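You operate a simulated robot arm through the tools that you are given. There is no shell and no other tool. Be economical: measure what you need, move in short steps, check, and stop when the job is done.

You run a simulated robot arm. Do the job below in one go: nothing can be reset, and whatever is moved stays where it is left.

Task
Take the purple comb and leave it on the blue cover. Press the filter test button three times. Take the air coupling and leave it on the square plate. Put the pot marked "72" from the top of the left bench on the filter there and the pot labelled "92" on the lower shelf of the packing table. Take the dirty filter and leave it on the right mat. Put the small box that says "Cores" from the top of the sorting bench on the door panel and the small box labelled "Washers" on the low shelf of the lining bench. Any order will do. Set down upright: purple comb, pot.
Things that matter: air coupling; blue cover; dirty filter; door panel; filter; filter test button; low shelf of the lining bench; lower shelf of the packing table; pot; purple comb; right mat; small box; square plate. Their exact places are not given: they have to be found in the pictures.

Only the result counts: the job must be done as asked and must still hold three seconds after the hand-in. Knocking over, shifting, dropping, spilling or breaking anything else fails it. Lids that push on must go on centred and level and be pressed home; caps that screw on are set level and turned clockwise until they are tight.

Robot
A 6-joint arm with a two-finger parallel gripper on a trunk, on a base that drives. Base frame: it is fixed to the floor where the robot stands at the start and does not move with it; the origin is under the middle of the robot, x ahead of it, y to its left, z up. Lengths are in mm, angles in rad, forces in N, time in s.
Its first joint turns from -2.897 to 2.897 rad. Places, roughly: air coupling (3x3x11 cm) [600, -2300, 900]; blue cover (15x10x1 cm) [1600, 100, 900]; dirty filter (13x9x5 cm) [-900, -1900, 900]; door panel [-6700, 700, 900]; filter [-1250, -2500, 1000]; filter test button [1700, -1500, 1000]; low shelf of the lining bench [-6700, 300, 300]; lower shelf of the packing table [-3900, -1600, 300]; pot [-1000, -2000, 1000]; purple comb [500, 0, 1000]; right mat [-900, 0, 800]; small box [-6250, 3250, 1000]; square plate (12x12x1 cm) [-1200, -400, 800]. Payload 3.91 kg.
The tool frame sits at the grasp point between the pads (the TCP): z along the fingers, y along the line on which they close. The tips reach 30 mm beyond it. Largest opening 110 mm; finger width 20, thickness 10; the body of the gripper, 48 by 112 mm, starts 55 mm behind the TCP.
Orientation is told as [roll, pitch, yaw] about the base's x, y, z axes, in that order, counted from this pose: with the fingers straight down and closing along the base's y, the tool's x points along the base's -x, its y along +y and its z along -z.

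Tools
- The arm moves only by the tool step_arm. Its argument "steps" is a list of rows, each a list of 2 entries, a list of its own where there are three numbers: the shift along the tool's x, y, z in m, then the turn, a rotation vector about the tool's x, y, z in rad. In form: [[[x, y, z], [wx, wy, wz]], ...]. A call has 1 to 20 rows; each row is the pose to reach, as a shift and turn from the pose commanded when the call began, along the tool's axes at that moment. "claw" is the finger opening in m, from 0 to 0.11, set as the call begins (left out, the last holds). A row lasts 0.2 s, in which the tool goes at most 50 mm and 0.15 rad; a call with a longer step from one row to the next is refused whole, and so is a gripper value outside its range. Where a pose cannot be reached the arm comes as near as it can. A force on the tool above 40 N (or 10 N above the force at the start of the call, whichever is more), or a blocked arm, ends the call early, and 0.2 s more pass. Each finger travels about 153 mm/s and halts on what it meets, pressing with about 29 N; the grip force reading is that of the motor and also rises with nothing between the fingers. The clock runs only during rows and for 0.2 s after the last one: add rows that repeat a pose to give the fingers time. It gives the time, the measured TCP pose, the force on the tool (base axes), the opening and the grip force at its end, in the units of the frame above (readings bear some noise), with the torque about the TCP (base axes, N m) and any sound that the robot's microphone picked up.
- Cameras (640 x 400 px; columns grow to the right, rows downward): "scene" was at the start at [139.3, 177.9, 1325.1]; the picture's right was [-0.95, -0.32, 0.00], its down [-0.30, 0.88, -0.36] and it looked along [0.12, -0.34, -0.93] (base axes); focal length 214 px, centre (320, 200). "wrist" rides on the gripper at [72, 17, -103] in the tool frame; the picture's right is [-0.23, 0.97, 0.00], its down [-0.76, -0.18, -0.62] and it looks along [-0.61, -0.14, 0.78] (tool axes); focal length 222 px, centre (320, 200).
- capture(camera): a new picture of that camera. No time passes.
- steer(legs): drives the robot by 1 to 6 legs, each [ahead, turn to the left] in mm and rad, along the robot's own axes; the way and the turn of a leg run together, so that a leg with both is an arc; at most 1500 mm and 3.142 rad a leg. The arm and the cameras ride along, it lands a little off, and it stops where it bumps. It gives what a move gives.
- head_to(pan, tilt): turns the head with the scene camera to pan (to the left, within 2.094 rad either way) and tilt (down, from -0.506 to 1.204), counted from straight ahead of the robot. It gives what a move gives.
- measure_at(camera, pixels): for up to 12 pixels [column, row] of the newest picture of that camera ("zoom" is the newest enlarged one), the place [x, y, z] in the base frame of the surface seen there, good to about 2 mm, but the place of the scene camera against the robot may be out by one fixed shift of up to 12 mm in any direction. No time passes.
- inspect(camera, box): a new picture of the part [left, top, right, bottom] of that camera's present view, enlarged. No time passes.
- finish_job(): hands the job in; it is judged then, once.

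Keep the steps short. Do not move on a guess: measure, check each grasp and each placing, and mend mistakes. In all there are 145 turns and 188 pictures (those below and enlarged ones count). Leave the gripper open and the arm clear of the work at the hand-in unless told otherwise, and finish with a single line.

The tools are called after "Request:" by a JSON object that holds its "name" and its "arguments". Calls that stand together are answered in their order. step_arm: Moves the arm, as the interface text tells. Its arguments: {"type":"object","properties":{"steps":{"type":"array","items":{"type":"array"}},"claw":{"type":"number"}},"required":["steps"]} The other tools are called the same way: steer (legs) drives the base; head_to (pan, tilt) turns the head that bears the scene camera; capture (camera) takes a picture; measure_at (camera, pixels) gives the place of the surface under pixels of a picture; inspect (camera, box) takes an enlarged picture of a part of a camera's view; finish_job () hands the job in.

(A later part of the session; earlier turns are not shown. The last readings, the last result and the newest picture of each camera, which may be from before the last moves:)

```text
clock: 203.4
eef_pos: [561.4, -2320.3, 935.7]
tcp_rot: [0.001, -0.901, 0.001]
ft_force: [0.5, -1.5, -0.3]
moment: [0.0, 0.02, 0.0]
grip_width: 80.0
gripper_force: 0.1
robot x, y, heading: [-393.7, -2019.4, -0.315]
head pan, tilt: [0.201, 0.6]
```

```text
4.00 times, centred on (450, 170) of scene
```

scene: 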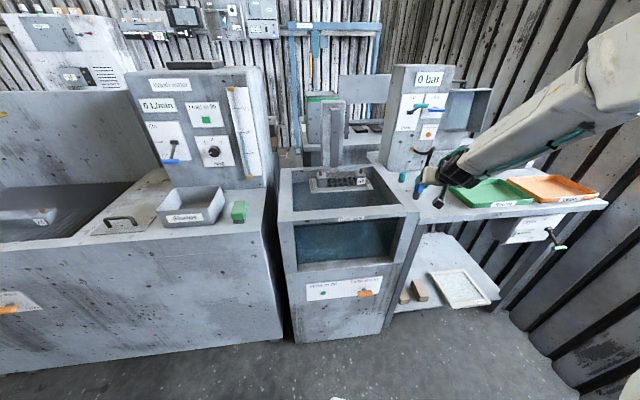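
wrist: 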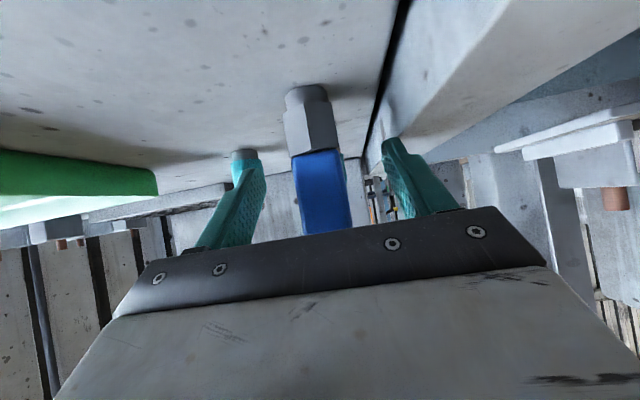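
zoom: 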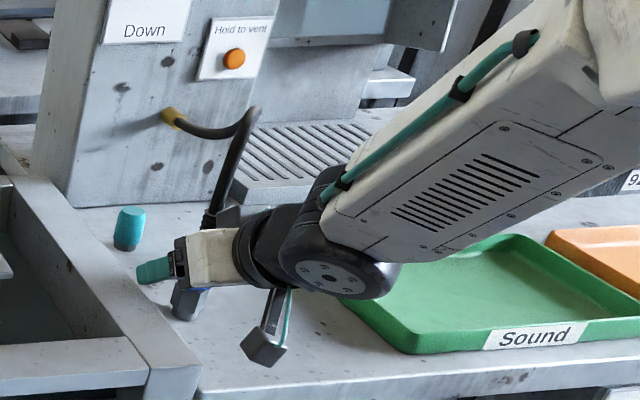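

Request:
{"name": "step_arm", "arguments": {"steps": [[[0, 0, 0], [0, 0, 0]], [[0, 0, 0], [0, 0, 0]], [[0, 0, 0], [0, 0, 0]], [[0, 0, 0], [0, 0, 0]]], "claw": 0.0}}

Request:
{"name": "step_arm", "arguments": {"steps": [[[-0.002, 0, -0.002], [0, 0, 0]], [[-0.006, 0, -0.005], [0, 0, 0]], [[-0.012, 0, -0.01], [0, 0, 0]], [[-0.018, 0, -0.015], [0, 0, 0]], [[-0.024, 0, -0.02], [0, 0, 0]]]}}

Request:
{"name": "capture", "arguments": {"camera": "wrist"}}

Request:
{"name": "inspect", "arguments": {"camera": "scene", "box": [370, 120, 530, 220]}}

```text
clock: 204.4
eef_pos: [563.1, -2319.6, 935.1]
tcp_rot: [0.0, -0.901, 0.001]
ft_force: [1.4, 0.6, 0.7]
moment: [0.05, -0.02, -0.04]
grip_width: 26.6
gripper_force: 28.7
robot x, y, heading: [-396.2, -2019.0, -0.319]
head pan, tilt: [0.201, 0.6]
```

```text
clock: 205.6
eef_pos: [561.2, -2320.3, 966.5]
tcp_rot: [0.0, -0.9, 0.002]
ft_force: [0.8, 0.6, -2.1]
moment: [-0.01, 0.01, -0.02]
grip_width: 26.8
gripper_force: 29.0
robot x, y, heading: [-394.6, -2018.2, -0.322]
head pan, tilt: [0.201, 0.6]
```

```text
116 pictures are left
```

wrist: 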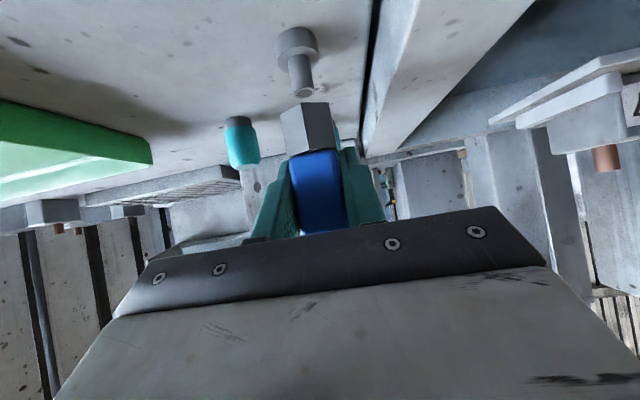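

```text
4.00 times, centred on (450, 170) of scene
```

zoom: 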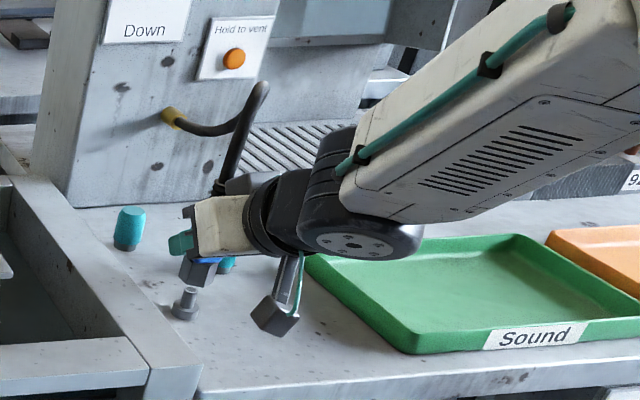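

Lifted off its nipple; the hose follows. I lift 180 mm more and watch the force.

Request:
{"name": "step_arm", "arguments": {"steps": [[[-0.016, 0, -0.012], [0, 0, 0]], [[-0.035, 0, -0.028], [0, 0, 0]], [[-0.055, 0, -0.044], [0, 0, 0]], [[-0.075, 0, -0.06], [0, 0, 0]], [[-0.095, 0, -0.075], [0, 0, 0]], [[-0.115, 0, -0.091], [0, 0, 0]], [[-0.141, 0, -0.112], [0, 0, 0]], [[-0.141, 0, -0.112], [0, 0, 0]]]}}

Request:
{"name": "capture", "arguments": {"camera": "scene"}}

Request:
{"name": "capture", "arguments": {"camera": "wrist"}}

```text
clock: 207.4
eef_pos: [560.2, -2321.5, 1146.8]
tcp_rot: [-0.001, -0.9, 0.001]
ft_force: [-0.1, -0.1, -1.6]
moment: [0.0, 0.01, 0.01]
grip_width: 26.9
gripper_force: 29.1
robot x, y, heading: [-395.7, -2021.0, -0.315]
head pan, tilt: [0.201, 0.6]
```

```text
114 pictures are left
```

scene: 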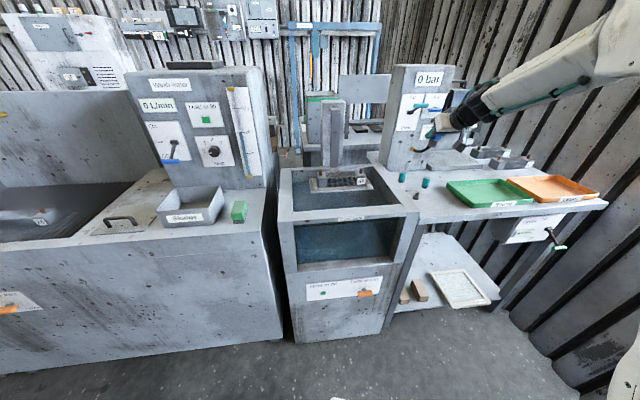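

```text
113 pictures are left
```

wrist: 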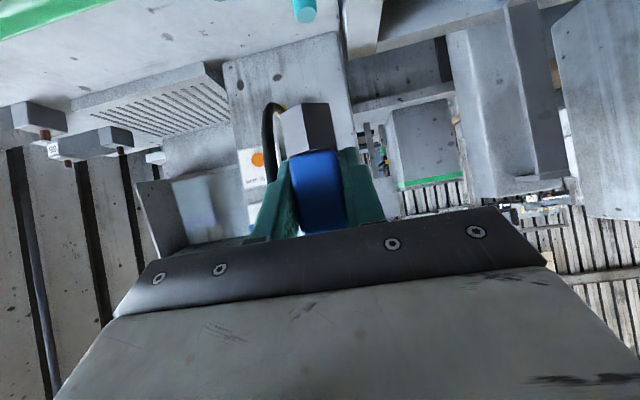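

No resistance. I check the wash cabinet's place and the left bench edge before turning.

Request:
{"name": "measure_at", "arguments": {"camera": "scene", "pixels": [[170, 140], [260, 150], [210, 195], [270, 300], [430, 110], [200, 65]]}}

Request:
{"name": "step_arm", "arguments": {"steps": [[[0.015, 0, -0.03], [0, 0, 0]], [[0.03, 0, -0.06], [0, 0, 0]], [[0.045, 0, -0.09], [0, 0, 0]], [[0.06, 0, -0.12], [0, 0, 0]], [[0.075, 0, -0.15], [0, 0, 0]], [[0.091, 0, -0.183], [0, 0, 0]], [[0.091, 0, -0.183], [0, 0, 0]]]}}

Request:
{"name": "head_to", "arguments": {"pan": -1.9, "tilt": 0.8}}

Request:
{"name": "capture", "arguments": {"camera": "scene"}}

```text
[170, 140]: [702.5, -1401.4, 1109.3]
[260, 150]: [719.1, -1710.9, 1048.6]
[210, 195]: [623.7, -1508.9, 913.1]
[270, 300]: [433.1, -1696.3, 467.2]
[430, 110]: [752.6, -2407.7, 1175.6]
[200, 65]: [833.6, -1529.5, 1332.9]
```

```text
clock: 209.0
eef_pos: [361.0, -2322.3, 1188.5]
tcp_rot: [0.0, -0.899, 0.0]
ft_force: [-0.1, 0.3, -1.9]
moment: [0.01, 0.0, 0.0]
grip_width: 26.8
gripper_force: 29.4
robot x, y, heading: [-398.7, -2019.4, -0.32]
head pan, tilt: [0.201, 0.6]
```

```text
clock: 211.0
eef_pos: [363.4, -2321.7, 1189.5]
tcp_rot: [-0.001, -0.901, 0.002]
ft_force: [0.0, 0.1, -2.1]
moment: [-0.01, -0.03, -0.02]
grip_width: 27.0
gripper_force: 28.8
robot x, y, heading: [-394.2, -2021.1, -0.316]
head pan, tilt: [-1.901, 0.799]
```

```text
112 pictures are left
```

scene: 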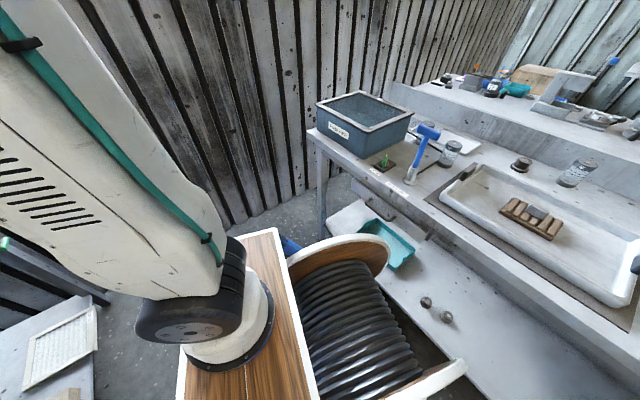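

Request:
{"name": "measure_at", "arguments": {"camera": "scene", "pixels": [[312, 138], [430, 210], [560, 300], [450, 150], [577, 172], [535, 220], [390, 170], [415, 180], [360, 110], [470, 185], [425, 300], [345, 225]]}}

Request:
{"name": "inspect", "arguments": {"camera": "scene", "box": [360, 90, 640, 290]}}

```text
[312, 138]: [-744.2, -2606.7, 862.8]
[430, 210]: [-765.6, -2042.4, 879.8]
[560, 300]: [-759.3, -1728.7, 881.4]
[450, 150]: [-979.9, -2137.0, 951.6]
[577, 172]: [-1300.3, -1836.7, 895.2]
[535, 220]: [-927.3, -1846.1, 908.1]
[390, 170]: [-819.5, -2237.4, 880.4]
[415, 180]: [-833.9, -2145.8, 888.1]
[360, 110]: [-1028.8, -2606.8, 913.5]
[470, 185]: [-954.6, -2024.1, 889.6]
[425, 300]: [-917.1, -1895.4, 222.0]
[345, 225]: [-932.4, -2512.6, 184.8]
```

```text
2.00 times, centred on (500, 190) of scene
```

zoom: 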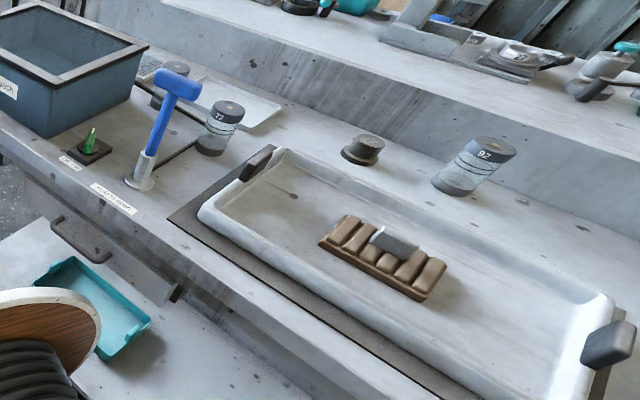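

Both pots and the dirty filter are visible for later. I now drive with the coupling towards the bench with the square plate.

Request:
{"name": "steer", "arguments": {"legs": [[60, 0], [0, 1.805], [823, 0], [823, 0]]}}

Request:
{"name": "head_to", "arguments": {"pan": 1.5, "tilt": 0.7}}

Request:
{"name": "capture", "arguments": {"camera": "scene"}}

Request:
{"name": "capture", "arguments": {"camera": "wrist"}}

```text
clock: 224.2
eef_pos: [-72.7, 415.2, 1189.0]
tcp_rot: [0.0, -0.901, 1.808]
ft_force: [-0.2, 0.4, -2.2]
moment: [0.01, -0.02, 0.02]
grip_width: 26.7
gripper_force: 29.1
robot x, y, heading: [-189.2, -392.6, 1.489]
head pan, tilt: [-1.901, 0.799]
```

```text
clock: 227.1
eef_pos: [-72.1, 416.2, 1189.5]
tcp_rot: [0.0, -0.902, 1.807]
ft_force: [0.6, -0.4, -1.9]
moment: [0.0, 0.0, 0.01]
grip_width: 26.8
gripper_force: 29.0
robot x, y, heading: [-191.3, -394.2, 1.491]
head pan, tilt: [1.499, 0.7]
```

```text
110 pictures are left
```

scene: 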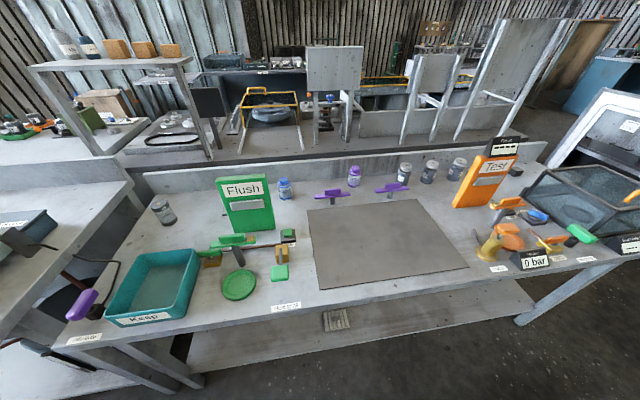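

```text
109 pictures are left
```

wrist: 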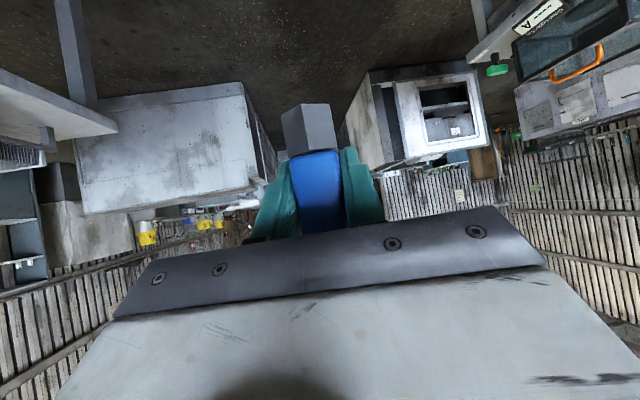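

Request:
{"name": "inspect", "arguments": {"camera": "scene", "box": [120, 160, 340, 320]}}

Request:
{"name": "measure_at", "arguments": {"camera": "scene", "pixels": [[240, 285], [280, 272], [232, 240], [390, 245], [318, 205], [425, 200], [465, 265], [325, 290], [150, 290], [282, 250], [340, 320], [480, 40]]}}

```text
2.50 times, centred on (230, 240) of scene
```

zoom: 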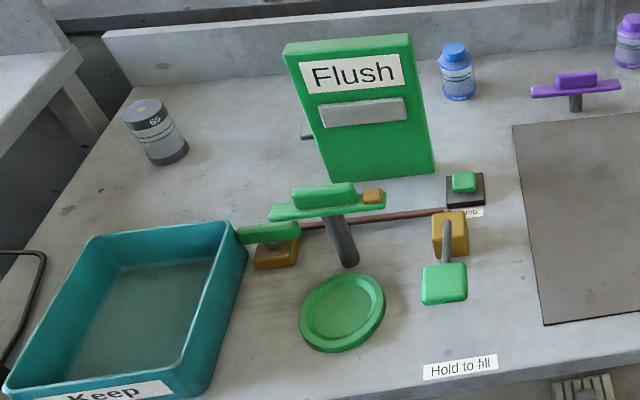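

```text
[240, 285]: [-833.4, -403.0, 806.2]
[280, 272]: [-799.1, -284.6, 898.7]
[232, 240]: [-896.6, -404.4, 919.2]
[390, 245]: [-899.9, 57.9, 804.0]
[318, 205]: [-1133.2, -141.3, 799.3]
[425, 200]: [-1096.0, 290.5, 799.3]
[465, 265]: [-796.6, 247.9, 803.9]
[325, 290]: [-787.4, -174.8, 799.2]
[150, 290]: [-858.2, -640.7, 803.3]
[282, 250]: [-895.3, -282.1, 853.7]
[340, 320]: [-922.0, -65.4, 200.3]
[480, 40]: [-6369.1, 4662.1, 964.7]
```

The square plate may be behind the "Flush" panel. I turn further to see from another angle.

Request:
{"name": "steer", "arguments": {"legs": [[0, 1.65]]}}

Request:
{"name": "head_to", "arguments": {"pan": 0.0, "tilt": 0.7}}

Request:
{"name": "capture", "arguments": {"camera": "scene"}}

Request:
{"name": "capture", "arguments": {"camera": "wrist"}}

```text
clock: 231.6
eef_pos: [-1007.5, -358.5, 1188.8]
tcp_rot: [0.0, -0.901, -2.801]
ft_force: [-0.1, 0.2, -1.8]
moment: [0.0, 0.0, -0.01]
grip_width: 26.6
gripper_force: 28.9
robot x, y, heading: [-187.9, -393.2, -3.115]
head pan, tilt: [1.499, 0.7]
```

```text
clock: 233.2
eef_pos: [-1006.5, -358.8, 1188.3]
tcp_rot: [0.001, -0.902, -2.803]
ft_force: [-0.5, 0.0, -1.6]
moment: [-0.04, -0.01, 0.02]
grip_width: 26.8
gripper_force: 29.0
robot x, y, heading: [-189.7, -389.6, -3.119]
head pan, tilt: [0.0, 0.7]
```

```text
107 pictures are left
```

scene: 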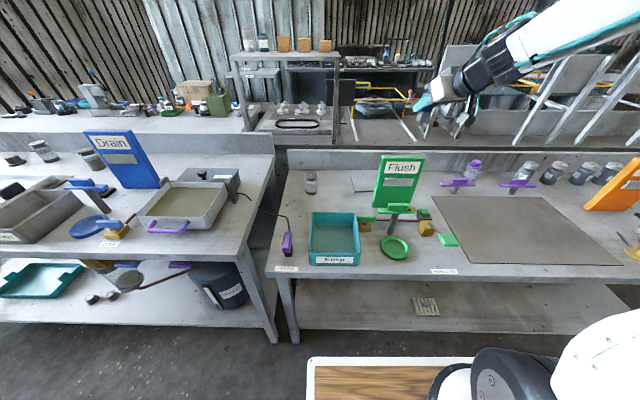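

```text
106 pictures are left
```

wrist: 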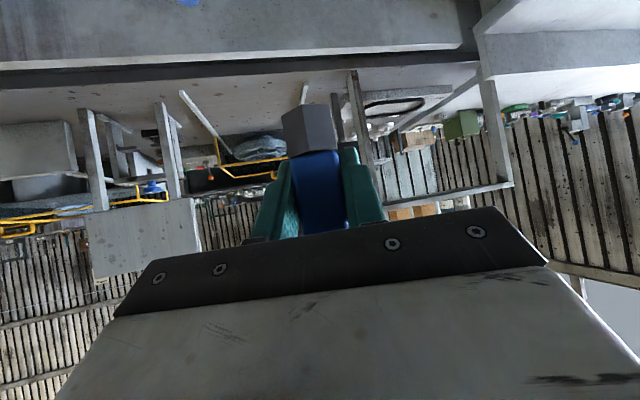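

A grey square shows left of the Flush panel at (363, 184). I zoom in and measure.

Request:
{"name": "inspect", "arguments": {"camera": "scene", "box": [280, 140, 480, 280]}}

Request:
{"name": "measure_at", "arguments": {"camera": "scene", "pixels": [[353, 178], [372, 177], [357, 191], [373, 191], [364, 184], [377, 200], [398, 155], [378, 165], [311, 180], [420, 155], [395, 207], [383, 205]]}}

```text
2.86 times, centred on (380, 210) of scene
```

zoom: 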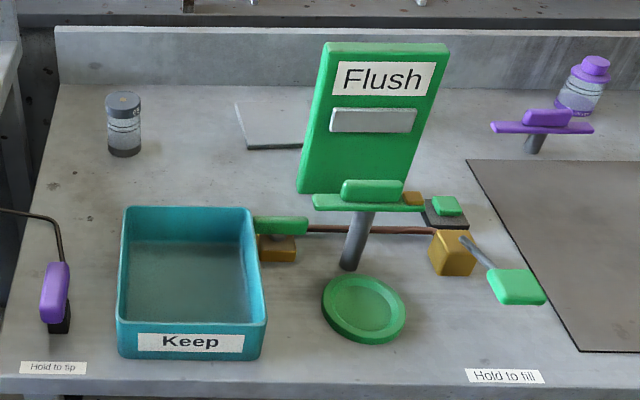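

```text
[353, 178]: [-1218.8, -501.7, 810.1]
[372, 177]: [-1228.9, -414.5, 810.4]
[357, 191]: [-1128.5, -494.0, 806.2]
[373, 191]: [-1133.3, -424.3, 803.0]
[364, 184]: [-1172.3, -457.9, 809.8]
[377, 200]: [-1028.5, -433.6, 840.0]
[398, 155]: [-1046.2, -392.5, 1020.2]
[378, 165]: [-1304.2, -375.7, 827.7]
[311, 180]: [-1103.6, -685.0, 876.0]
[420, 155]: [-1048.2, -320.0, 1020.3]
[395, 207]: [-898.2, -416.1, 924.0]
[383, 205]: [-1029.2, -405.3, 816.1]
```

The square plate lies at about x −1245…−1125, y −505…−385, top z 810, partly behind the Flush panel. I shift the robot 360 mm to −y so the tool comes in past the panel's left side.

Request:
{"name": "steer", "arguments": {"legs": [[0, -1.593], [-370, 0], [0, 1.22]]}}

Request:
{"name": "head_to", "arguments": {"pan": 0.1, "tilt": 0.7}}

Request:
{"name": "capture", "arguments": {"camera": "scene"}}

```text
clock: 242.4
eef_pos: [-940.7, -448.6, 1187.9]
tcp_rot: [0.0, -0.901, 3.123]
ft_force: [-0.6, -0.3, -2.4]
moment: [0.03, -0.03, -0.03]
grip_width: 26.9
gripper_force: 29.1
robot x, y, heading: [-185.4, -767.4, 2.801]
head pan, tilt: [0.0, 0.7]
```

```text
clock: 243.1
eef_pos: [-941.0, -449.5, 1189.1]
tcp_rot: [0.0, -0.9, 3.121]
ft_force: [-0.2, -0.2, -2.4]
moment: [0.03, -0.02, -0.02]
grip_width: 26.9
gripper_force: 29.0
robot x, y, heading: [-186.8, -767.2, 2.806]
head pan, tilt: [0.099, 0.7]
```

```text
104 pictures are left
```

scene: 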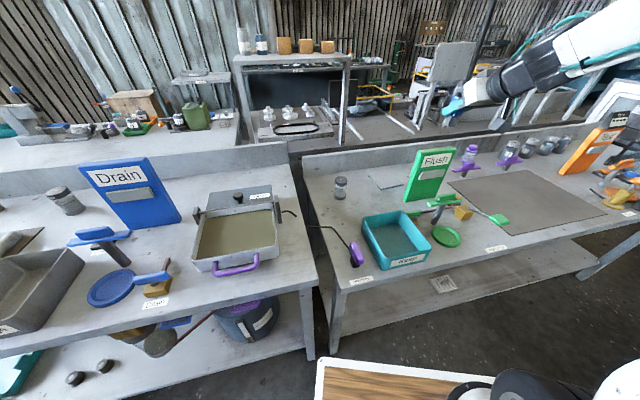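

Request:
{"name": "inspect", "arguments": {"camera": "scene", "box": [320, 135, 480, 245]}}

Request:
{"name": "measure_at", "arguments": {"camera": "scene", "pixels": [[373, 175], [388, 173], [397, 182], [380, 187], [386, 180], [403, 195], [418, 150], [416, 160], [453, 147], [408, 200]]}}

```text
3.64 times, centred on (400, 190) of scene
```

zoom: 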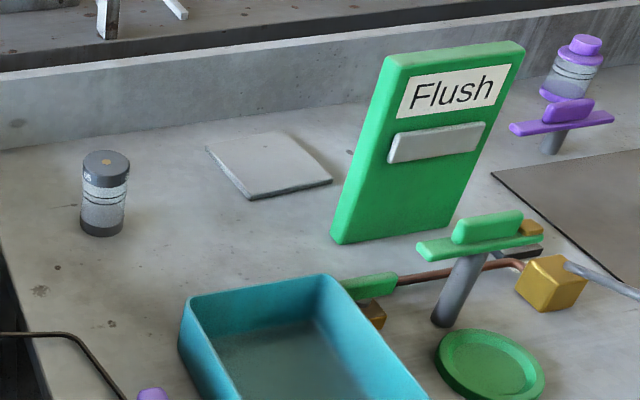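

```text
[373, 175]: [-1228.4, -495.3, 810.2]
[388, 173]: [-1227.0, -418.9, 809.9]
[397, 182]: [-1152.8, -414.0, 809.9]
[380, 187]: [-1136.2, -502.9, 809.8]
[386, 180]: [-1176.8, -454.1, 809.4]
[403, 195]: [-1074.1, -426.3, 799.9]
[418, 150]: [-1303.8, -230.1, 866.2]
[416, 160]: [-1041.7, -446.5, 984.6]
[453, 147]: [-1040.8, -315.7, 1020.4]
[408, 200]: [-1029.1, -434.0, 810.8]
```

Request:
{"name": "measure_at", "arguments": {"camera": "zoom", "pixels": [[268, 165], [210, 151], [278, 135], [327, 180], [252, 191], [243, 162]]}}

```text
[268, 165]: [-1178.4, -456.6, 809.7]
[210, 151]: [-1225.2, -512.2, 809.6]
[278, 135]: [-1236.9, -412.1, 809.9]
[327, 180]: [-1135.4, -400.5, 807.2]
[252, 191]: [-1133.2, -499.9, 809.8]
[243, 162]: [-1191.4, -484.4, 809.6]
```

Plate centre ≈ (−1180, −456). I turn the tool by −0.58 rad about the vertical and go above (−1178, −472).

Request:
{"name": "step_arm", "arguments": {"steps": [[[0, 0, 0], [0.113, 0, 0.09]], [[0, 0, 0], [0.227, 0, 0.18]], [[0, 0, 0], [0.34, 0, 0.27]], [[0, 0, 0], [0.454, 0, 0.361]], [[-0.014, 0.0046, 0.039], [0.454, 0, 0.361]], [[-0.028, 0.009, 0.078], [0.454, 0, 0.361]], [[-0.0426, 0.0138, 0.117], [0.454, 0, 0.361]], [[-0.057, 0.0185, 0.156], [0.454, 0, 0.361]], [[-0.071, 0.023, 0.195], [0.454, 0, 0.361]], [[-0.0852, 0.0277, 0.2343], [0.454, 0, 0.361]], [[-0.0852, 0.0277, 0.2343], [0.454, 0, 0.361]]]}}

Request:
{"name": "capture", "arguments": {"camera": "scene"}}

Request:
{"name": "capture", "arguments": {"camera": "wrist"}}

```text
clock: 245.5
eef_pos: [-1120.5, -377.5, 1066.7]
tcp_rot: [0.213, -0.934, 2.513]
ft_force: [-0.7, -0.1, -1.8]
moment: [0.02, -0.02, -0.01]
grip_width: 26.7
gripper_force: 29.0
out of reach, approached as far as the arm can: row 3, 4, 5, 6, 7, 8, 9, 10, 11
robot x, y, heading: [-193.9, -767.1, 2.802]
head pan, tilt: [0.099, 0.7]
```

```text
102 pictures are left
```

scene: 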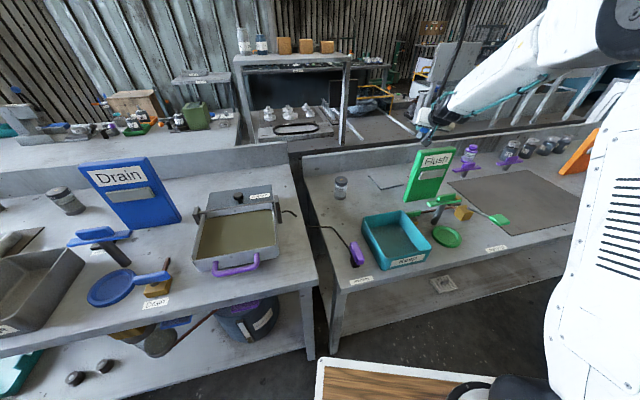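

```text
101 pictures are left
```

wrist: 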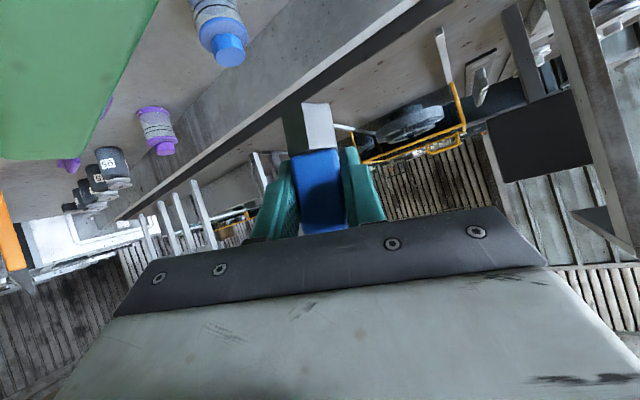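

That wrist pose isn't reachable. I check what the black line near the gripper is, before undoing the move.

Request:
{"name": "inspect", "arguments": {"camera": "scene", "box": [380, 0, 540, 200]}}

Request:
{"name": "head_to", "arguments": {"pan": -0.5, "tilt": 0.3}}

Request:
{"name": "capture", "arguments": {"camera": "scene"}}

```text
2.00 times, centred on (460, 100) of scene
```

zoom: 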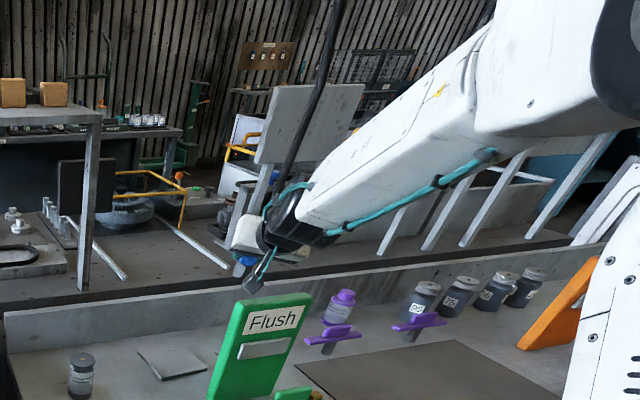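

```text
clock: 246.5
eef_pos: [-1120.2, -377.5, 1066.2]
tcp_rot: [0.214, -0.931, 2.513]
ft_force: [-0.5, -0.3, -2.1]
moment: [-0.02, -0.02, -0.01]
grip_width: 26.5
gripper_force: 28.7
robot x, y, heading: [-185.9, -763.8, 2.803]
head pan, tilt: [-0.499, 0.3]
```

```text
99 pictures are left
```

scene: 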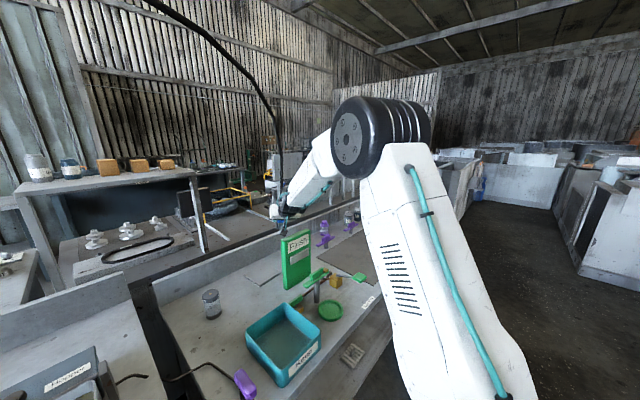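

The hose is only an arch in the air and exerts no force. I test with a null command where the commanded pose stands.

Request:
{"name": "step_arm", "arguments": {"steps": [[[0, 0, 0], [0, 0, 0]]]}}

```text
clock: 246.9
eef_pos: [-1119.1, -377.4, 1066.0]
tcp_rot: [0.215, -0.93, 2.513]
ft_force: [0.0, 0.5, -1.9]
moment: [0.01, 0.04, 0.01]
grip_width: 26.7
gripper_force: 29.0
robot x, y, heading: [-188.8, -764.5, 2.806]
head pan, tilt: [-0.499, 0.3]
```

Commanded equals actual. I rise 130 mm and level the tool's roll, yaw to 2.80.

Request:
{"name": "step_arm", "arguments": {"steps": [[[-0.026, 0.004, -0.019], [0, 0, 0]], [[-0.052, 0.008, -0.038], [0, 0, 0]], [[-0.078, 0.012, -0.057], [0, 0, 0]], [[-0.1045, 0.0164, -0.0755], [0, 0, 0]], [[-0.1045, 0.0164, -0.0755], [-0.006, 0.026, -0.09]], [[-0.1045, 0.0164, -0.0755], [-0.012, 0.053, -0.1785]], [[-0.1045, 0.0164, -0.0755], [-0.012, 0.053, -0.1785]]]}}

```text
clock: 248.5
eef_pos: [-1114.8, -385.7, 1190.8]
tcp_rot: [0.264, -0.916, 2.524]
ft_force: [-1.5, -0.1, -2.2]
moment: [0.01, -0.06, -0.02]
grip_width: 26.5
gripper_force: 29.0
out of reach, approached as far as the arm can: row 2, 3, 4, 5, 6, 7
robot x, y, heading: [-189.6, -767.3, 2.801]
head pan, tilt: [-0.499, 0.3]
```

High enough to turn. I drive to (−190, −1000) with heading ≈ 2.65.

Request:
{"name": "steer", "arguments": {"legs": [[0, -1.23], [-240, 0], [0, 1.08]]}}

Request:
{"name": "step_arm", "arguments": {"steps": [[[0, 0, 0], [-0.006, 0.026, -0.09]], [[0, 0, 0], [-0.012, 0.053, -0.1785]], [[0, 0, 0], [-0.04, 0.053, -0.27]], [[0, 0, 0], [-0.07, 0.053, -0.36]], [[0, 0, 0], [-0.07, 0.053, -0.36]]]}}

```text
clock: 256.2
eef_pos: [-1042.2, -467.3, 1190.9]
tcp_rot: [0.266, -0.915, 2.354]
ft_force: [-0.5, -0.5, -1.6]
moment: [-0.02, -0.02, 0.03]
grip_width: 26.9
gripper_force: 29.1
robot x, y, heading: [-197.1, -1002.0, 2.636]
head pan, tilt: [-0.499, 0.3]
```

```text
clock: 257.4
eef_pos: [-1042.9, -468.3, 1191.2]
tcp_rot: [-0.131, -0.884, 2.943]
ft_force: [-0.8, 0.2, -2.1]
moment: [-0.01, -0.01, 0.0]
grip_width: 26.9
gripper_force: 29.0
robot x, y, heading: [-192.5, -1002.4, 2.635]
head pan, tilt: [-0.499, 0.3]
```

Request:
{"name": "step_arm", "arguments": {"steps": [[[0, 0, 0], [0.03, -0.003, 0.075]], [[0, 0, 0], [0.059, -0.006, 0.151]], [[0, 0, 0], [0.059, -0.006, 0.151]]]}}

Request:
{"name": "head_to", "arguments": {"pan": 0.1, "tilt": 0.65}}

Request:
{"name": "capture", "arguments": {"camera": "scene"}}

```text
clock: 258.2
eef_pos: [-1042.2, -468.1, 1191.6]
tcp_rot: [0.001, -0.904, 2.702]
ft_force: [-0.4, 0.6, -2.1]
moment: [-0.02, 0.01, -0.01]
grip_width: 26.7
gripper_force: 29.3
robot x, y, heading: [-194.5, -1001.7, 2.636]
head pan, tilt: [-0.499, 0.3]
```

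```text
clock: 259.2
eef_pos: [-1043.1, -466.9, 1190.5]
tcp_rot: [-0.001, -0.902, 2.702]
ft_force: [-0.4, 0.4, -2.6]
moment: [0.01, -0.01, 0.01]
grip_width: 26.8
gripper_force: 29.3
robot x, y, heading: [-195.1, -1005.6, 2.634]
head pan, tilt: [0.099, 0.649]
```

```text
98 pictures are left
```

scene: 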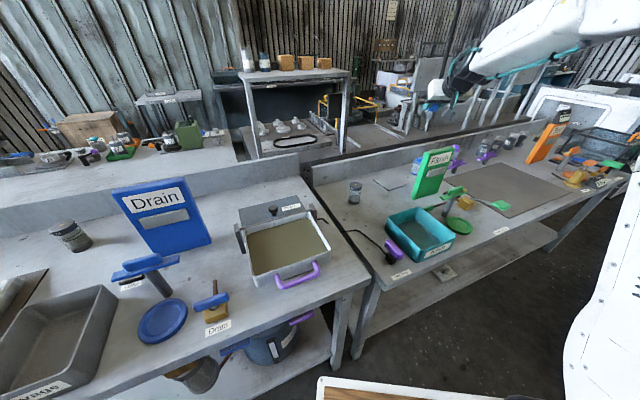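

Request:
{"name": "step_arm", "arguments": {"steps": [[[-0.025, 0.021, 0.031], [0, 0, 0]], [[-0.05, 0.042, 0.062], [0, 0, 0]], [[-0.0744, 0.063, 0.0936], [0, 0, 0]], [[-0.0744, 0.063, 0.0936], [0, 0, 0]]]}}

Request:
{"name": "inspect", "arguments": {"camera": "scene", "box": [330, 60, 530, 230]}}

```text
clock: 260.2
eef_pos: [-1119.5, -447.4, 1172.1]
tcp_rot: [0.031, -0.915, 2.701]
ft_force: [0.1, -0.3, -1.7]
moment: [0.01, -0.02, 0.03]
grip_width: 26.7
gripper_force: 28.5
out of reach, approached as far as the arm can: row 1, 2, 3, 4
robot x, y, heading: [-195.9, -1001.7, 2.633]
head pan, tilt: [0.099, 0.649]
```

```text
2.35 times, centred on (430, 145) of scene
```

zoom: 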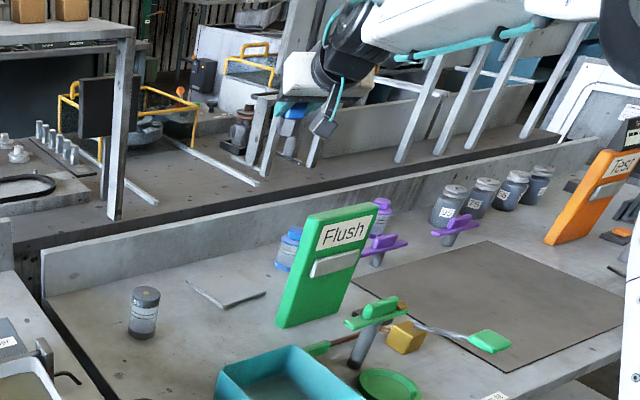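

Slightly too far out. I drive 90 mm forward and redo the approach.

Request:
{"name": "steer", "arguments": {"legs": [[90, 0]]}}

Request:
{"name": "step_arm", "arguments": {"steps": [[[0, 0, 0], [0.031, 0.015, 0]], [[0, 0, 0], [0.031, 0.015, 0]]]}}

```text
clock: 261.3
eef_pos: [-1196.0, -404.6, 1172.8]
tcp_rot: [0.032, -0.914, 2.701]
ft_force: [-0.8, 0.7, -1.9]
moment: [0.01, -0.03, 0.0]
grip_width: 26.6
gripper_force: 28.4
robot x, y, heading: [-273.1, -959.8, 2.63]
head pan, tilt: [0.099, 0.649]
```

```text
clock: 261.9
eef_pos: [-1196.1, -403.7, 1172.4]
tcp_rot: [0.029, -0.915, 2.703]
ft_force: [0.0, 0.6, -1.4]
moment: [0.0, -0.06, 0.01]
grip_width: 26.6
gripper_force: 28.8
robot x, y, heading: [-272.8, -957.7, 2.636]
head pan, tilt: [0.099, 0.649]
```

Request:
{"name": "step_arm", "arguments": {"steps": [[[0.014, 0.028, -0.018], [0.015, 0.008, 0]], [[0.029, 0.0557, -0.036], [0.029, 0.015, 0]], [[0.061, 0.0557, -0.011], [0.029, 0.015, 0]], [[0.093, 0.0557, 0.015], [0.029, 0.015, 0]], [[0.124, 0.0557, 0.04], [0.029, 0.015, 0]], [[0.124, 0.0557, 0.04], [0.029, 0.015, 0]]]}}

Request:
{"name": "inspect", "arguments": {"camera": "scene", "box": [330, 60, 530, 230]}}

Request:
{"name": "capture", "arguments": {"camera": "wrist"}}

```text
clock: 263.3
eef_pos: [-1167.5, -443.2, 1114.7]
tcp_rot: [0.013, -0.903, 2.702]
ft_force: [-1.0, 0.6, -1.7]
moment: [-0.03, -0.03, 0.0]
grip_width: 26.9
gripper_force: 29.0
out of reach, approached as far as the arm can: row 1, 2, 3, 4, 5, 6
robot x, y, heading: [-276.2, -956.6, 2.635]
head pan, tilt: [0.099, 0.649]
```

```text
2.35 times, centred on (430, 145) of scene
```

zoom: 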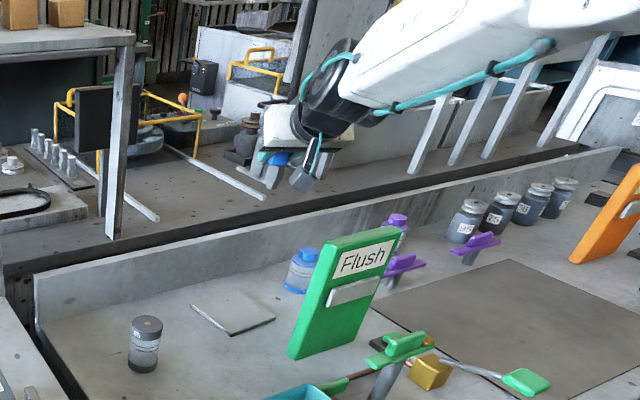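

```text
95 pictures are left
```

wrist: 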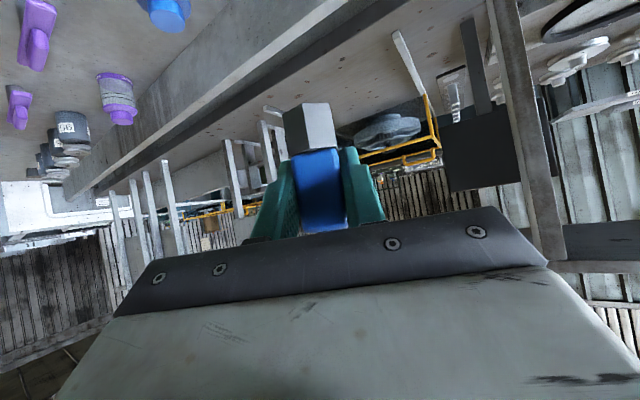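

Request:
{"name": "step_arm", "arguments": {"steps": [[[0.02, 0.0, 0.015], [0, 0, 0]], [[0.039, 0, 0.031], [0, 0, 0]], [[0.058, 0, 0.046], [0, 0, 0]], [[0.058, 0, 0.046], [0, 0, 0]]]}}

```text
clock: 264.3
eef_pos: [-1165.9, -440.8, 1036.9]
tcp_rot: [-0.019, -0.887, 2.702]
ft_force: [-0.8, 0.1, -3.6]
moment: [0.01, 0.06, -0.01]
grip_width: 27.0
gripper_force: 28.9
out of reach, approached as far as the arm can: row 1, 2, 3
robot x, y, heading: [-273.8, -957.3, 2.634]
head pan, tilt: [0.099, 0.649]
```

It does converge with hold rows. I shift laterally to (−1178, −474) with extra hold rows.

Request:
{"name": "step_arm", "arguments": {"steps": [[[0.001, 0.012, -0.001], [-0.006, -0.004, 0]], [[0.002, 0.024, -0.002], [-0.012, -0.008, 0]], [[0.002, 0.035, -0.0025], [-0.019, -0.013, 0]], [[0.002, 0.035, -0.0025], [-0.019, -0.013, 0]], [[0.002, 0.035, -0.0025], [-0.019, -0.013, 0]], [[0.002, 0.035, -0.0025], [-0.019, -0.013, 0]]]}}

Request:
{"name": "inspect", "arguments": {"camera": "scene", "box": [330, 60, 530, 230]}}

```text
clock: 265.7
eef_pos: [-1179.8, -465.0, 1043.2]
tcp_rot: [0.072, -0.945, 2.626]
ft_force: [-0.6, 0.1, -2.0]
moment: [-0.01, -0.02, 0.01]
grip_width: 26.7
gripper_force: 29.1
out of reach, approached as far as the arm can: row 1, 2, 3
robot x, y, heading: [-273.1, -957.7, 2.632]
head pan, tilt: [0.099, 0.649]
```

```text
2.35 times, centred on (430, 145) of scene
```

zoom: 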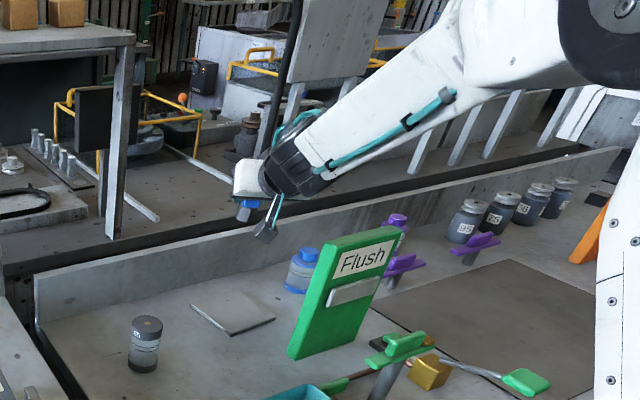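

The tool was passing a wrist singularity (in line with the forearm). From here I level it and go down 60 mm with holds.

Request:
{"name": "step_arm", "arguments": {"steps": [[[0.0125, 0.001, 0.008], [0.02, 0.012, 0]], [[0.025, 0.002, 0.016], [0.04, 0.025, 0]], [[0.038, 0.004, 0.025], [0.06, 0.035, 0]], [[0.05, 0.005, 0.033], [0.072, 0.045, 0]], [[0.05, 0.005, 0.033], [0.072, 0.045, 0]], [[0.05, 0.005, 0.033], [0.072, 0.045, 0]], [[0.05, 0.005, 0.033], [0.072, 0.045, 0]]]}}

Request:
{"name": "inspect", "arguments": {"camera": "scene", "box": [330, 60, 530, 230]}}

```text
clock: 267.3
eef_pos: [-1177.2, -481.0, 978.3]
tcp_rot: [-0.08, -0.85, 2.698]
ft_force: [0.6, 0.3, -1.5]
moment: [0.01, -0.01, -0.01]
grip_width: 26.9
gripper_force: 28.9
out of reach, approached as far as the arm can: row 1, 2, 3, 4, 5
robot x, y, heading: [-274.3, -959.4, 2.635]
head pan, tilt: [0.099, 0.649]
```

```text
2.35 times, centred on (430, 145) of scene
```

zoom: 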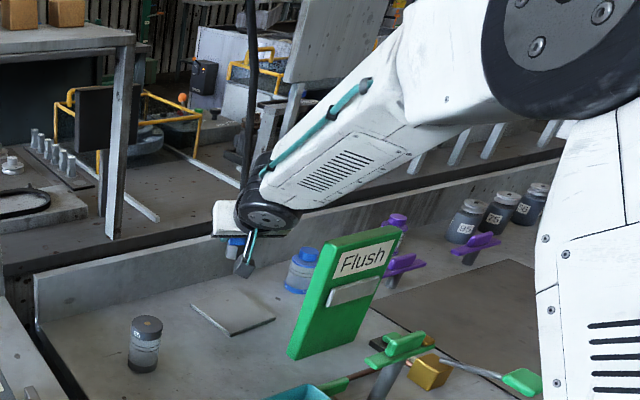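

Request:
{"name": "step_arm", "arguments": {"steps": [[[0.012, -0.002, 0.011], [-0.027, -0.017, 0]], [[0.025, -0.004, 0.022], [-0.054, -0.034, 0]], [[0.037, -0.007, 0.034], [-0.08, -0.05, 0]], [[0.037, -0.007, 0.034], [-0.08, -0.05, 0]], [[0.037, -0.007, 0.034], [-0.08, -0.05, 0]], [[0.037, -0.007, 0.034], [-0.08, -0.05, 0]]]}}

Request:
{"name": "inspect", "arguments": {"camera": "scene", "box": [330, 60, 530, 230]}}

Request:
{"name": "capture", "arguments": {"camera": "wrist"}}

```text
clock: 268.7
eef_pos: [-1173.6, -481.9, 933.1]
tcp_rot: [-0.037, -0.865, 2.702]
ft_force: [-0.4, -0.8, -2.9]
moment: [-0.04, 0.0, -0.03]
grip_width: 26.8
gripper_force: 29.2
out of reach, approached as far as the arm can: row 2, 3
robot x, y, heading: [-273.5, -960.4, 2.635]
head pan, tilt: [0.099, 0.649]
```

```text
2.35 times, centred on (430, 145) of scene
```

zoom: 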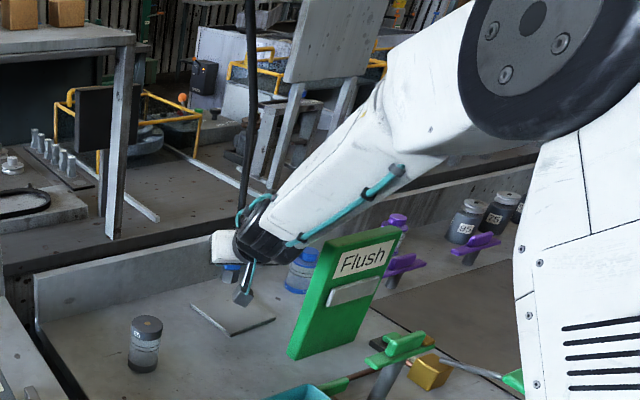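

```text
91 pictures are left
```

wrist: 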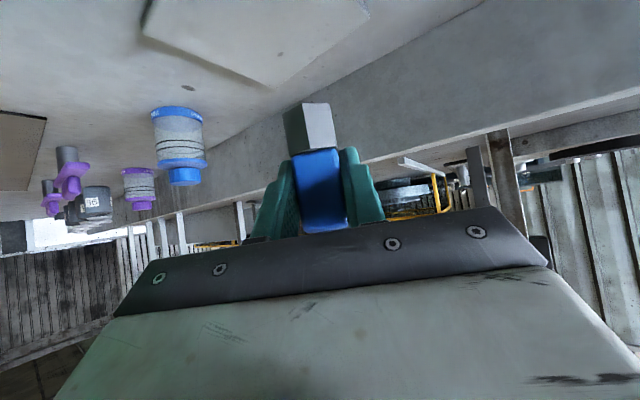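

Request:
{"name": "measure_at", "arguments": {"camera": "wrist", "pixels": [[145, 35], [275, 85], [365, 15], [260, 40], [310, 125], [180, 40]]}}

Request:
{"name": "capture", "arguments": {"camera": "scene"}}

Request:
{"name": "measure_at", "arguments": {"camera": "scene", "pixels": [[458, 163], [470, 160], [480, 150], [500, 130], [445, 160], [490, 159], [472, 168], [433, 187]]}}

```text
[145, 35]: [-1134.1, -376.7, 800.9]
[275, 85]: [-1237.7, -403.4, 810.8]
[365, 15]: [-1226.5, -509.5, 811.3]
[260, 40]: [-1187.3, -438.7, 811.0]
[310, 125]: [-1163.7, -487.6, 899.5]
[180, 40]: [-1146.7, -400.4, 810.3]
```

```text
90 pictures are left
```

scene: 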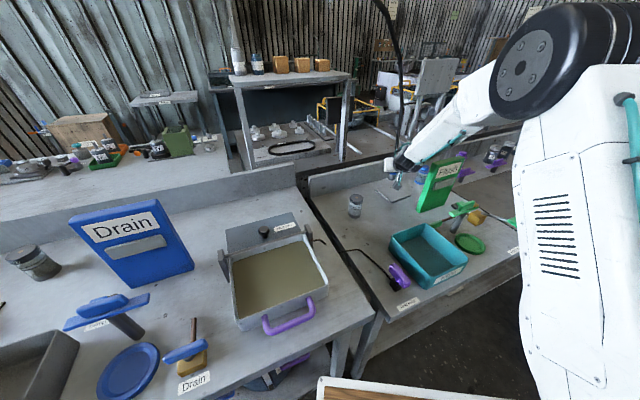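

```text
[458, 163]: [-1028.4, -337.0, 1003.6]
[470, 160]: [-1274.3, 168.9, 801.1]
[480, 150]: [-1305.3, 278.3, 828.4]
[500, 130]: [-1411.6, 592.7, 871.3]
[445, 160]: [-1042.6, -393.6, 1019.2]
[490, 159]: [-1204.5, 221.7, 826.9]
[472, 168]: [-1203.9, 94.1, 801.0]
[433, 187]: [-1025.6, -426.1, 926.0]
```

Request:
{"name": "step_arm", "arguments": {"steps": [[[0.011, -0.004, 0.012], [-0.012, -0.012, 0]], [[0.021, -0.008, 0.025], [-0.024, -0.024, 0]], [[0.0316, -0.011, 0.0374], [-0.037, -0.035, 0]], [[0.0316, -0.011, 0.0374], [-0.037, -0.035, 0]], [[0.0316, -0.011, 0.0374], [-0.037, -0.035, 0]]]}}

Request:
{"name": "inspect", "arguments": {"camera": "scene", "box": [350, 110, 500, 240]}}

```text
clock: 269.9
eef_pos: [-1186.8, -494.4, 915.6]
tcp_rot: [-0.018, -0.904, 2.701]
ft_force: [-0.6, -0.2, -2.5]
moment: [0.01, 0.0, 0.02]
grip_width: 26.7
gripper_force: 29.1
out of reach, approached as far as the arm can: row 1, 2, 3, 4, 5
robot x, y, heading: [-273.3, -956.1, 2.635]
head pan, tilt: [0.099, 0.649]
```

```text
3.08 times, centred on (425, 175) of scene
```

zoom: 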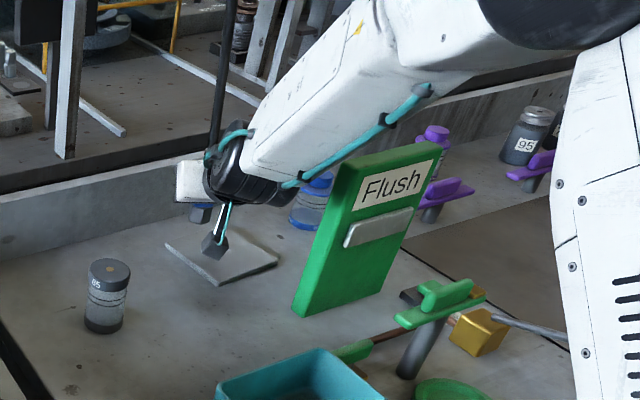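

Tool and forearm are again in line here. I swing the tool −0.35 rad about the vertical to leave the singularity.

Request:
{"name": "step_arm", "arguments": {"steps": [[[0, -0.003, 0], [0.08, 0, 0.073]], [[0, -0.006, 0], [0.165, 0, 0.145]], [[0, -0.01, 0], [0.256, 0, 0.218]], [[0, -0.01, 0], [0.256, 0, 0.218]], [[0, -0.01, 0], [0.256, 0, 0.218]], [[0, -0.01, 0], [0.256, 0, 0.218]]]}}

Request:
{"name": "inspect", "arguments": {"camera": "scene", "box": [350, 110, 500, 240]}}

```text
clock: 271.3
eef_pos: [-1182.4, -486.4, 914.5]
tcp_rot: [0.004, -0.904, 2.348]
ft_force: [-0.3, -0.1, -2.1]
moment: [-0.03, -0.02, -0.03]
grip_width: 26.7
gripper_force: 29.0
robot x, y, heading: [-271.5, -958.7, 2.634]
head pan, tilt: [0.099, 0.649]
```

```text
3.08 times, centred on (425, 175) of scene
```

zoom: 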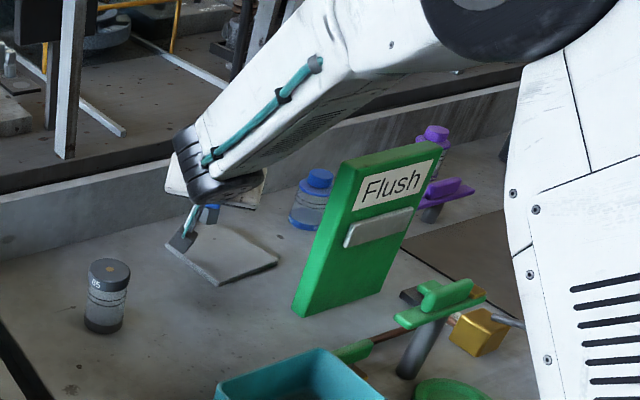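

Exactly on pose now. I centre over the plate and descend to z 874.

Request:
{"name": "step_arm", "arguments": {"steps": [[[0.007, -0.006, 0.012], [0, 0, 0]], [[0.014, -0.012, 0.025], [0, 0, 0]], [[0.0215, -0.0183, 0.0372], [0, 0, 0]], [[0.0215, -0.0183, 0.0372], [0, 0, 0]]]}}

Request:
{"name": "capture", "arguments": {"camera": "wrist"}}

Request:
{"name": "inspect", "arguments": {"camera": "scene", "box": [350, 110, 500, 240]}}

```text
clock: 272.3
eef_pos: [-1179.9, -461.6, 874.7]
tcp_rot: [0.004, -0.904, 2.349]
ft_force: [0.5, 0.2, -2.6]
moment: [-0.02, -0.03, 0.01]
grip_width: 26.9
gripper_force: 28.9
robot x, y, heading: [-274.8, -958.5, 2.628]
head pan, tilt: [0.099, 0.649]
```

```text
87 pictures are left
```

wrist: 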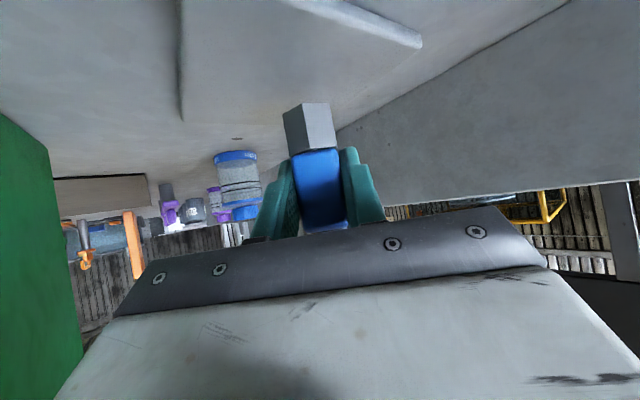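

```text
3.08 times, centred on (425, 175) of scene
```

zoom: 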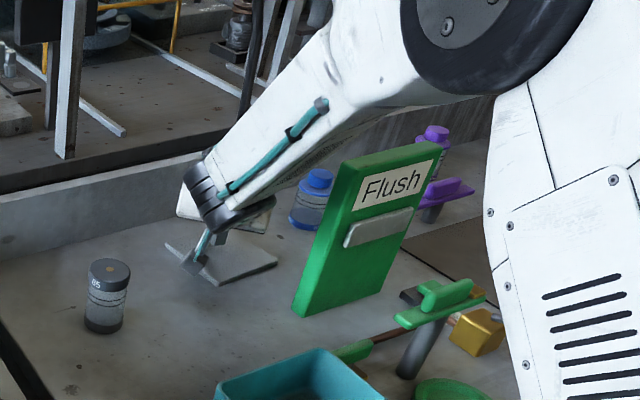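

Now slowly down until contact.

Request:
{"name": "step_arm", "arguments": {"steps": [[[0.003, 0, 0.0025], [0, 0, 0]], [[0.006, 0, 0.005], [0, 0, 0]], [[0.008, 0, 0.0063], [0, 0, 0]], [[0.008, 0, 0.0063], [0, 0, 0]]]}}

Request:
{"name": "step_arm", "arguments": {"steps": [[[0.0016, 0, 0.0012], [0, 0, 0]], [[0.0031, 0, 0.0025], [0, 0, 0]], [[0.0047, 0, 0.0037], [0, 0, 0]], [[0.0047, 0, 0.0037], [0, 0, 0]]]}}

Request:
{"name": "capture", "arguments": {"camera": "wrist"}}

```text
clock: 273.3
eef_pos: [-1180.0, -463.1, 866.2]
tcp_rot: [0.004, -0.904, 2.349]
ft_force: [0.4, -0.1, -1.3]
moment: [-0.02, -0.01, 0.01]
grip_width: 26.8
gripper_force: 29.6
robot x, y, heading: [-274.6, -958.7, 2.639]
head pan, tilt: [0.099, 0.649]
```

```text
clock: 274.3
eef_pos: [-1180.8, -463.2, 859.1]
tcp_rot: [0.004, -0.902, 2.348]
ft_force: [-0.3, 0.1, -1.5]
moment: [0.02, -0.04, -0.01]
grip_width: 26.7
gripper_force: 28.8
robot x, y, heading: [-269.7, -959.4, 2.634]
head pan, tilt: [0.099, 0.649]
```

```text
85 pictures are left
```

wrist: 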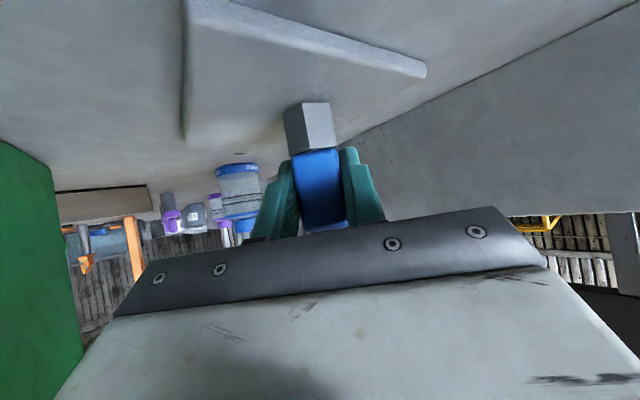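

Request:
{"name": "step_arm", "arguments": {"steps": [[[0.002, 0, 0.0016], [0, 0, 0]], [[0.0039, 0, 0.0031], [0, 0, 0]], [[0.0055, 0, 0.0044], [0, 0, 0]], [[0.0055, 0, 0.0044], [0, 0, 0]]]}}

Request:
{"name": "step_arm", "arguments": {"steps": [[[0.0016, 0, 0.0012], [0, 0, 0]], [[0.0031, 0, 0.0025], [0, 0, 0]], [[0.0047, 0, 0.0037], [0, 0, 0]], [[0.0047, 0, 0.0037], [0, 0, 0]]]}}

Request:
{"name": "inspect", "arguments": {"camera": "wrist", "box": [240, 20, 440, 180]}}

```text
clock: 275.3
eef_pos: [-1180.3, -462.6, 856.6]
tcp_rot: [0.005, -0.912, 2.347]
ft_force: [1.1, -1.4, 30.6]
moment: [0.45, 0.21, 0.0]
grip_width: 26.6
gripper_force: 29.0
robot x, y, heading: [-268.9, -962.2, 2.637]
head pan, tilt: [0.099, 0.649]
```

```text
clock: 275.7
eef_pos: [-1183.3, -462.0, 856.2]
tcp_rot: [0.007, -0.914, 2.347]
ft_force: [-1.3, 1.9, 9.4]
moment: [0.21, 0.17, 0.04]
grip_width: 27.0
gripper_force: 28.9
robot x, y, heading: [-273.7, -961.9, 2.633]
head pan, tilt: [0.099, 0.649]
stopped in row 1: the force on the tool passed its limit at 42 N (the readings are from after the stop); the commanded pose is now the measured one
```

```text
2.50 times, centred on (340, 100) of wrist
```

zoom: 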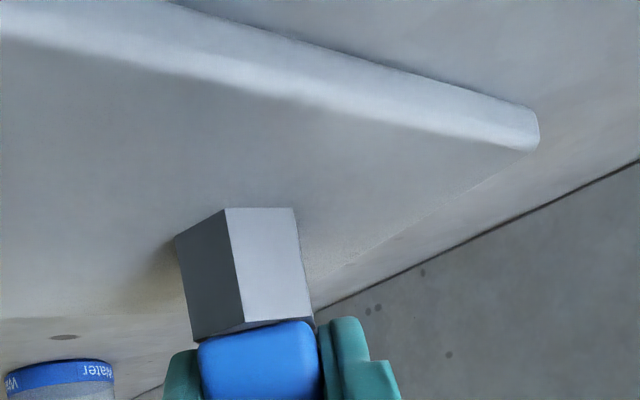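

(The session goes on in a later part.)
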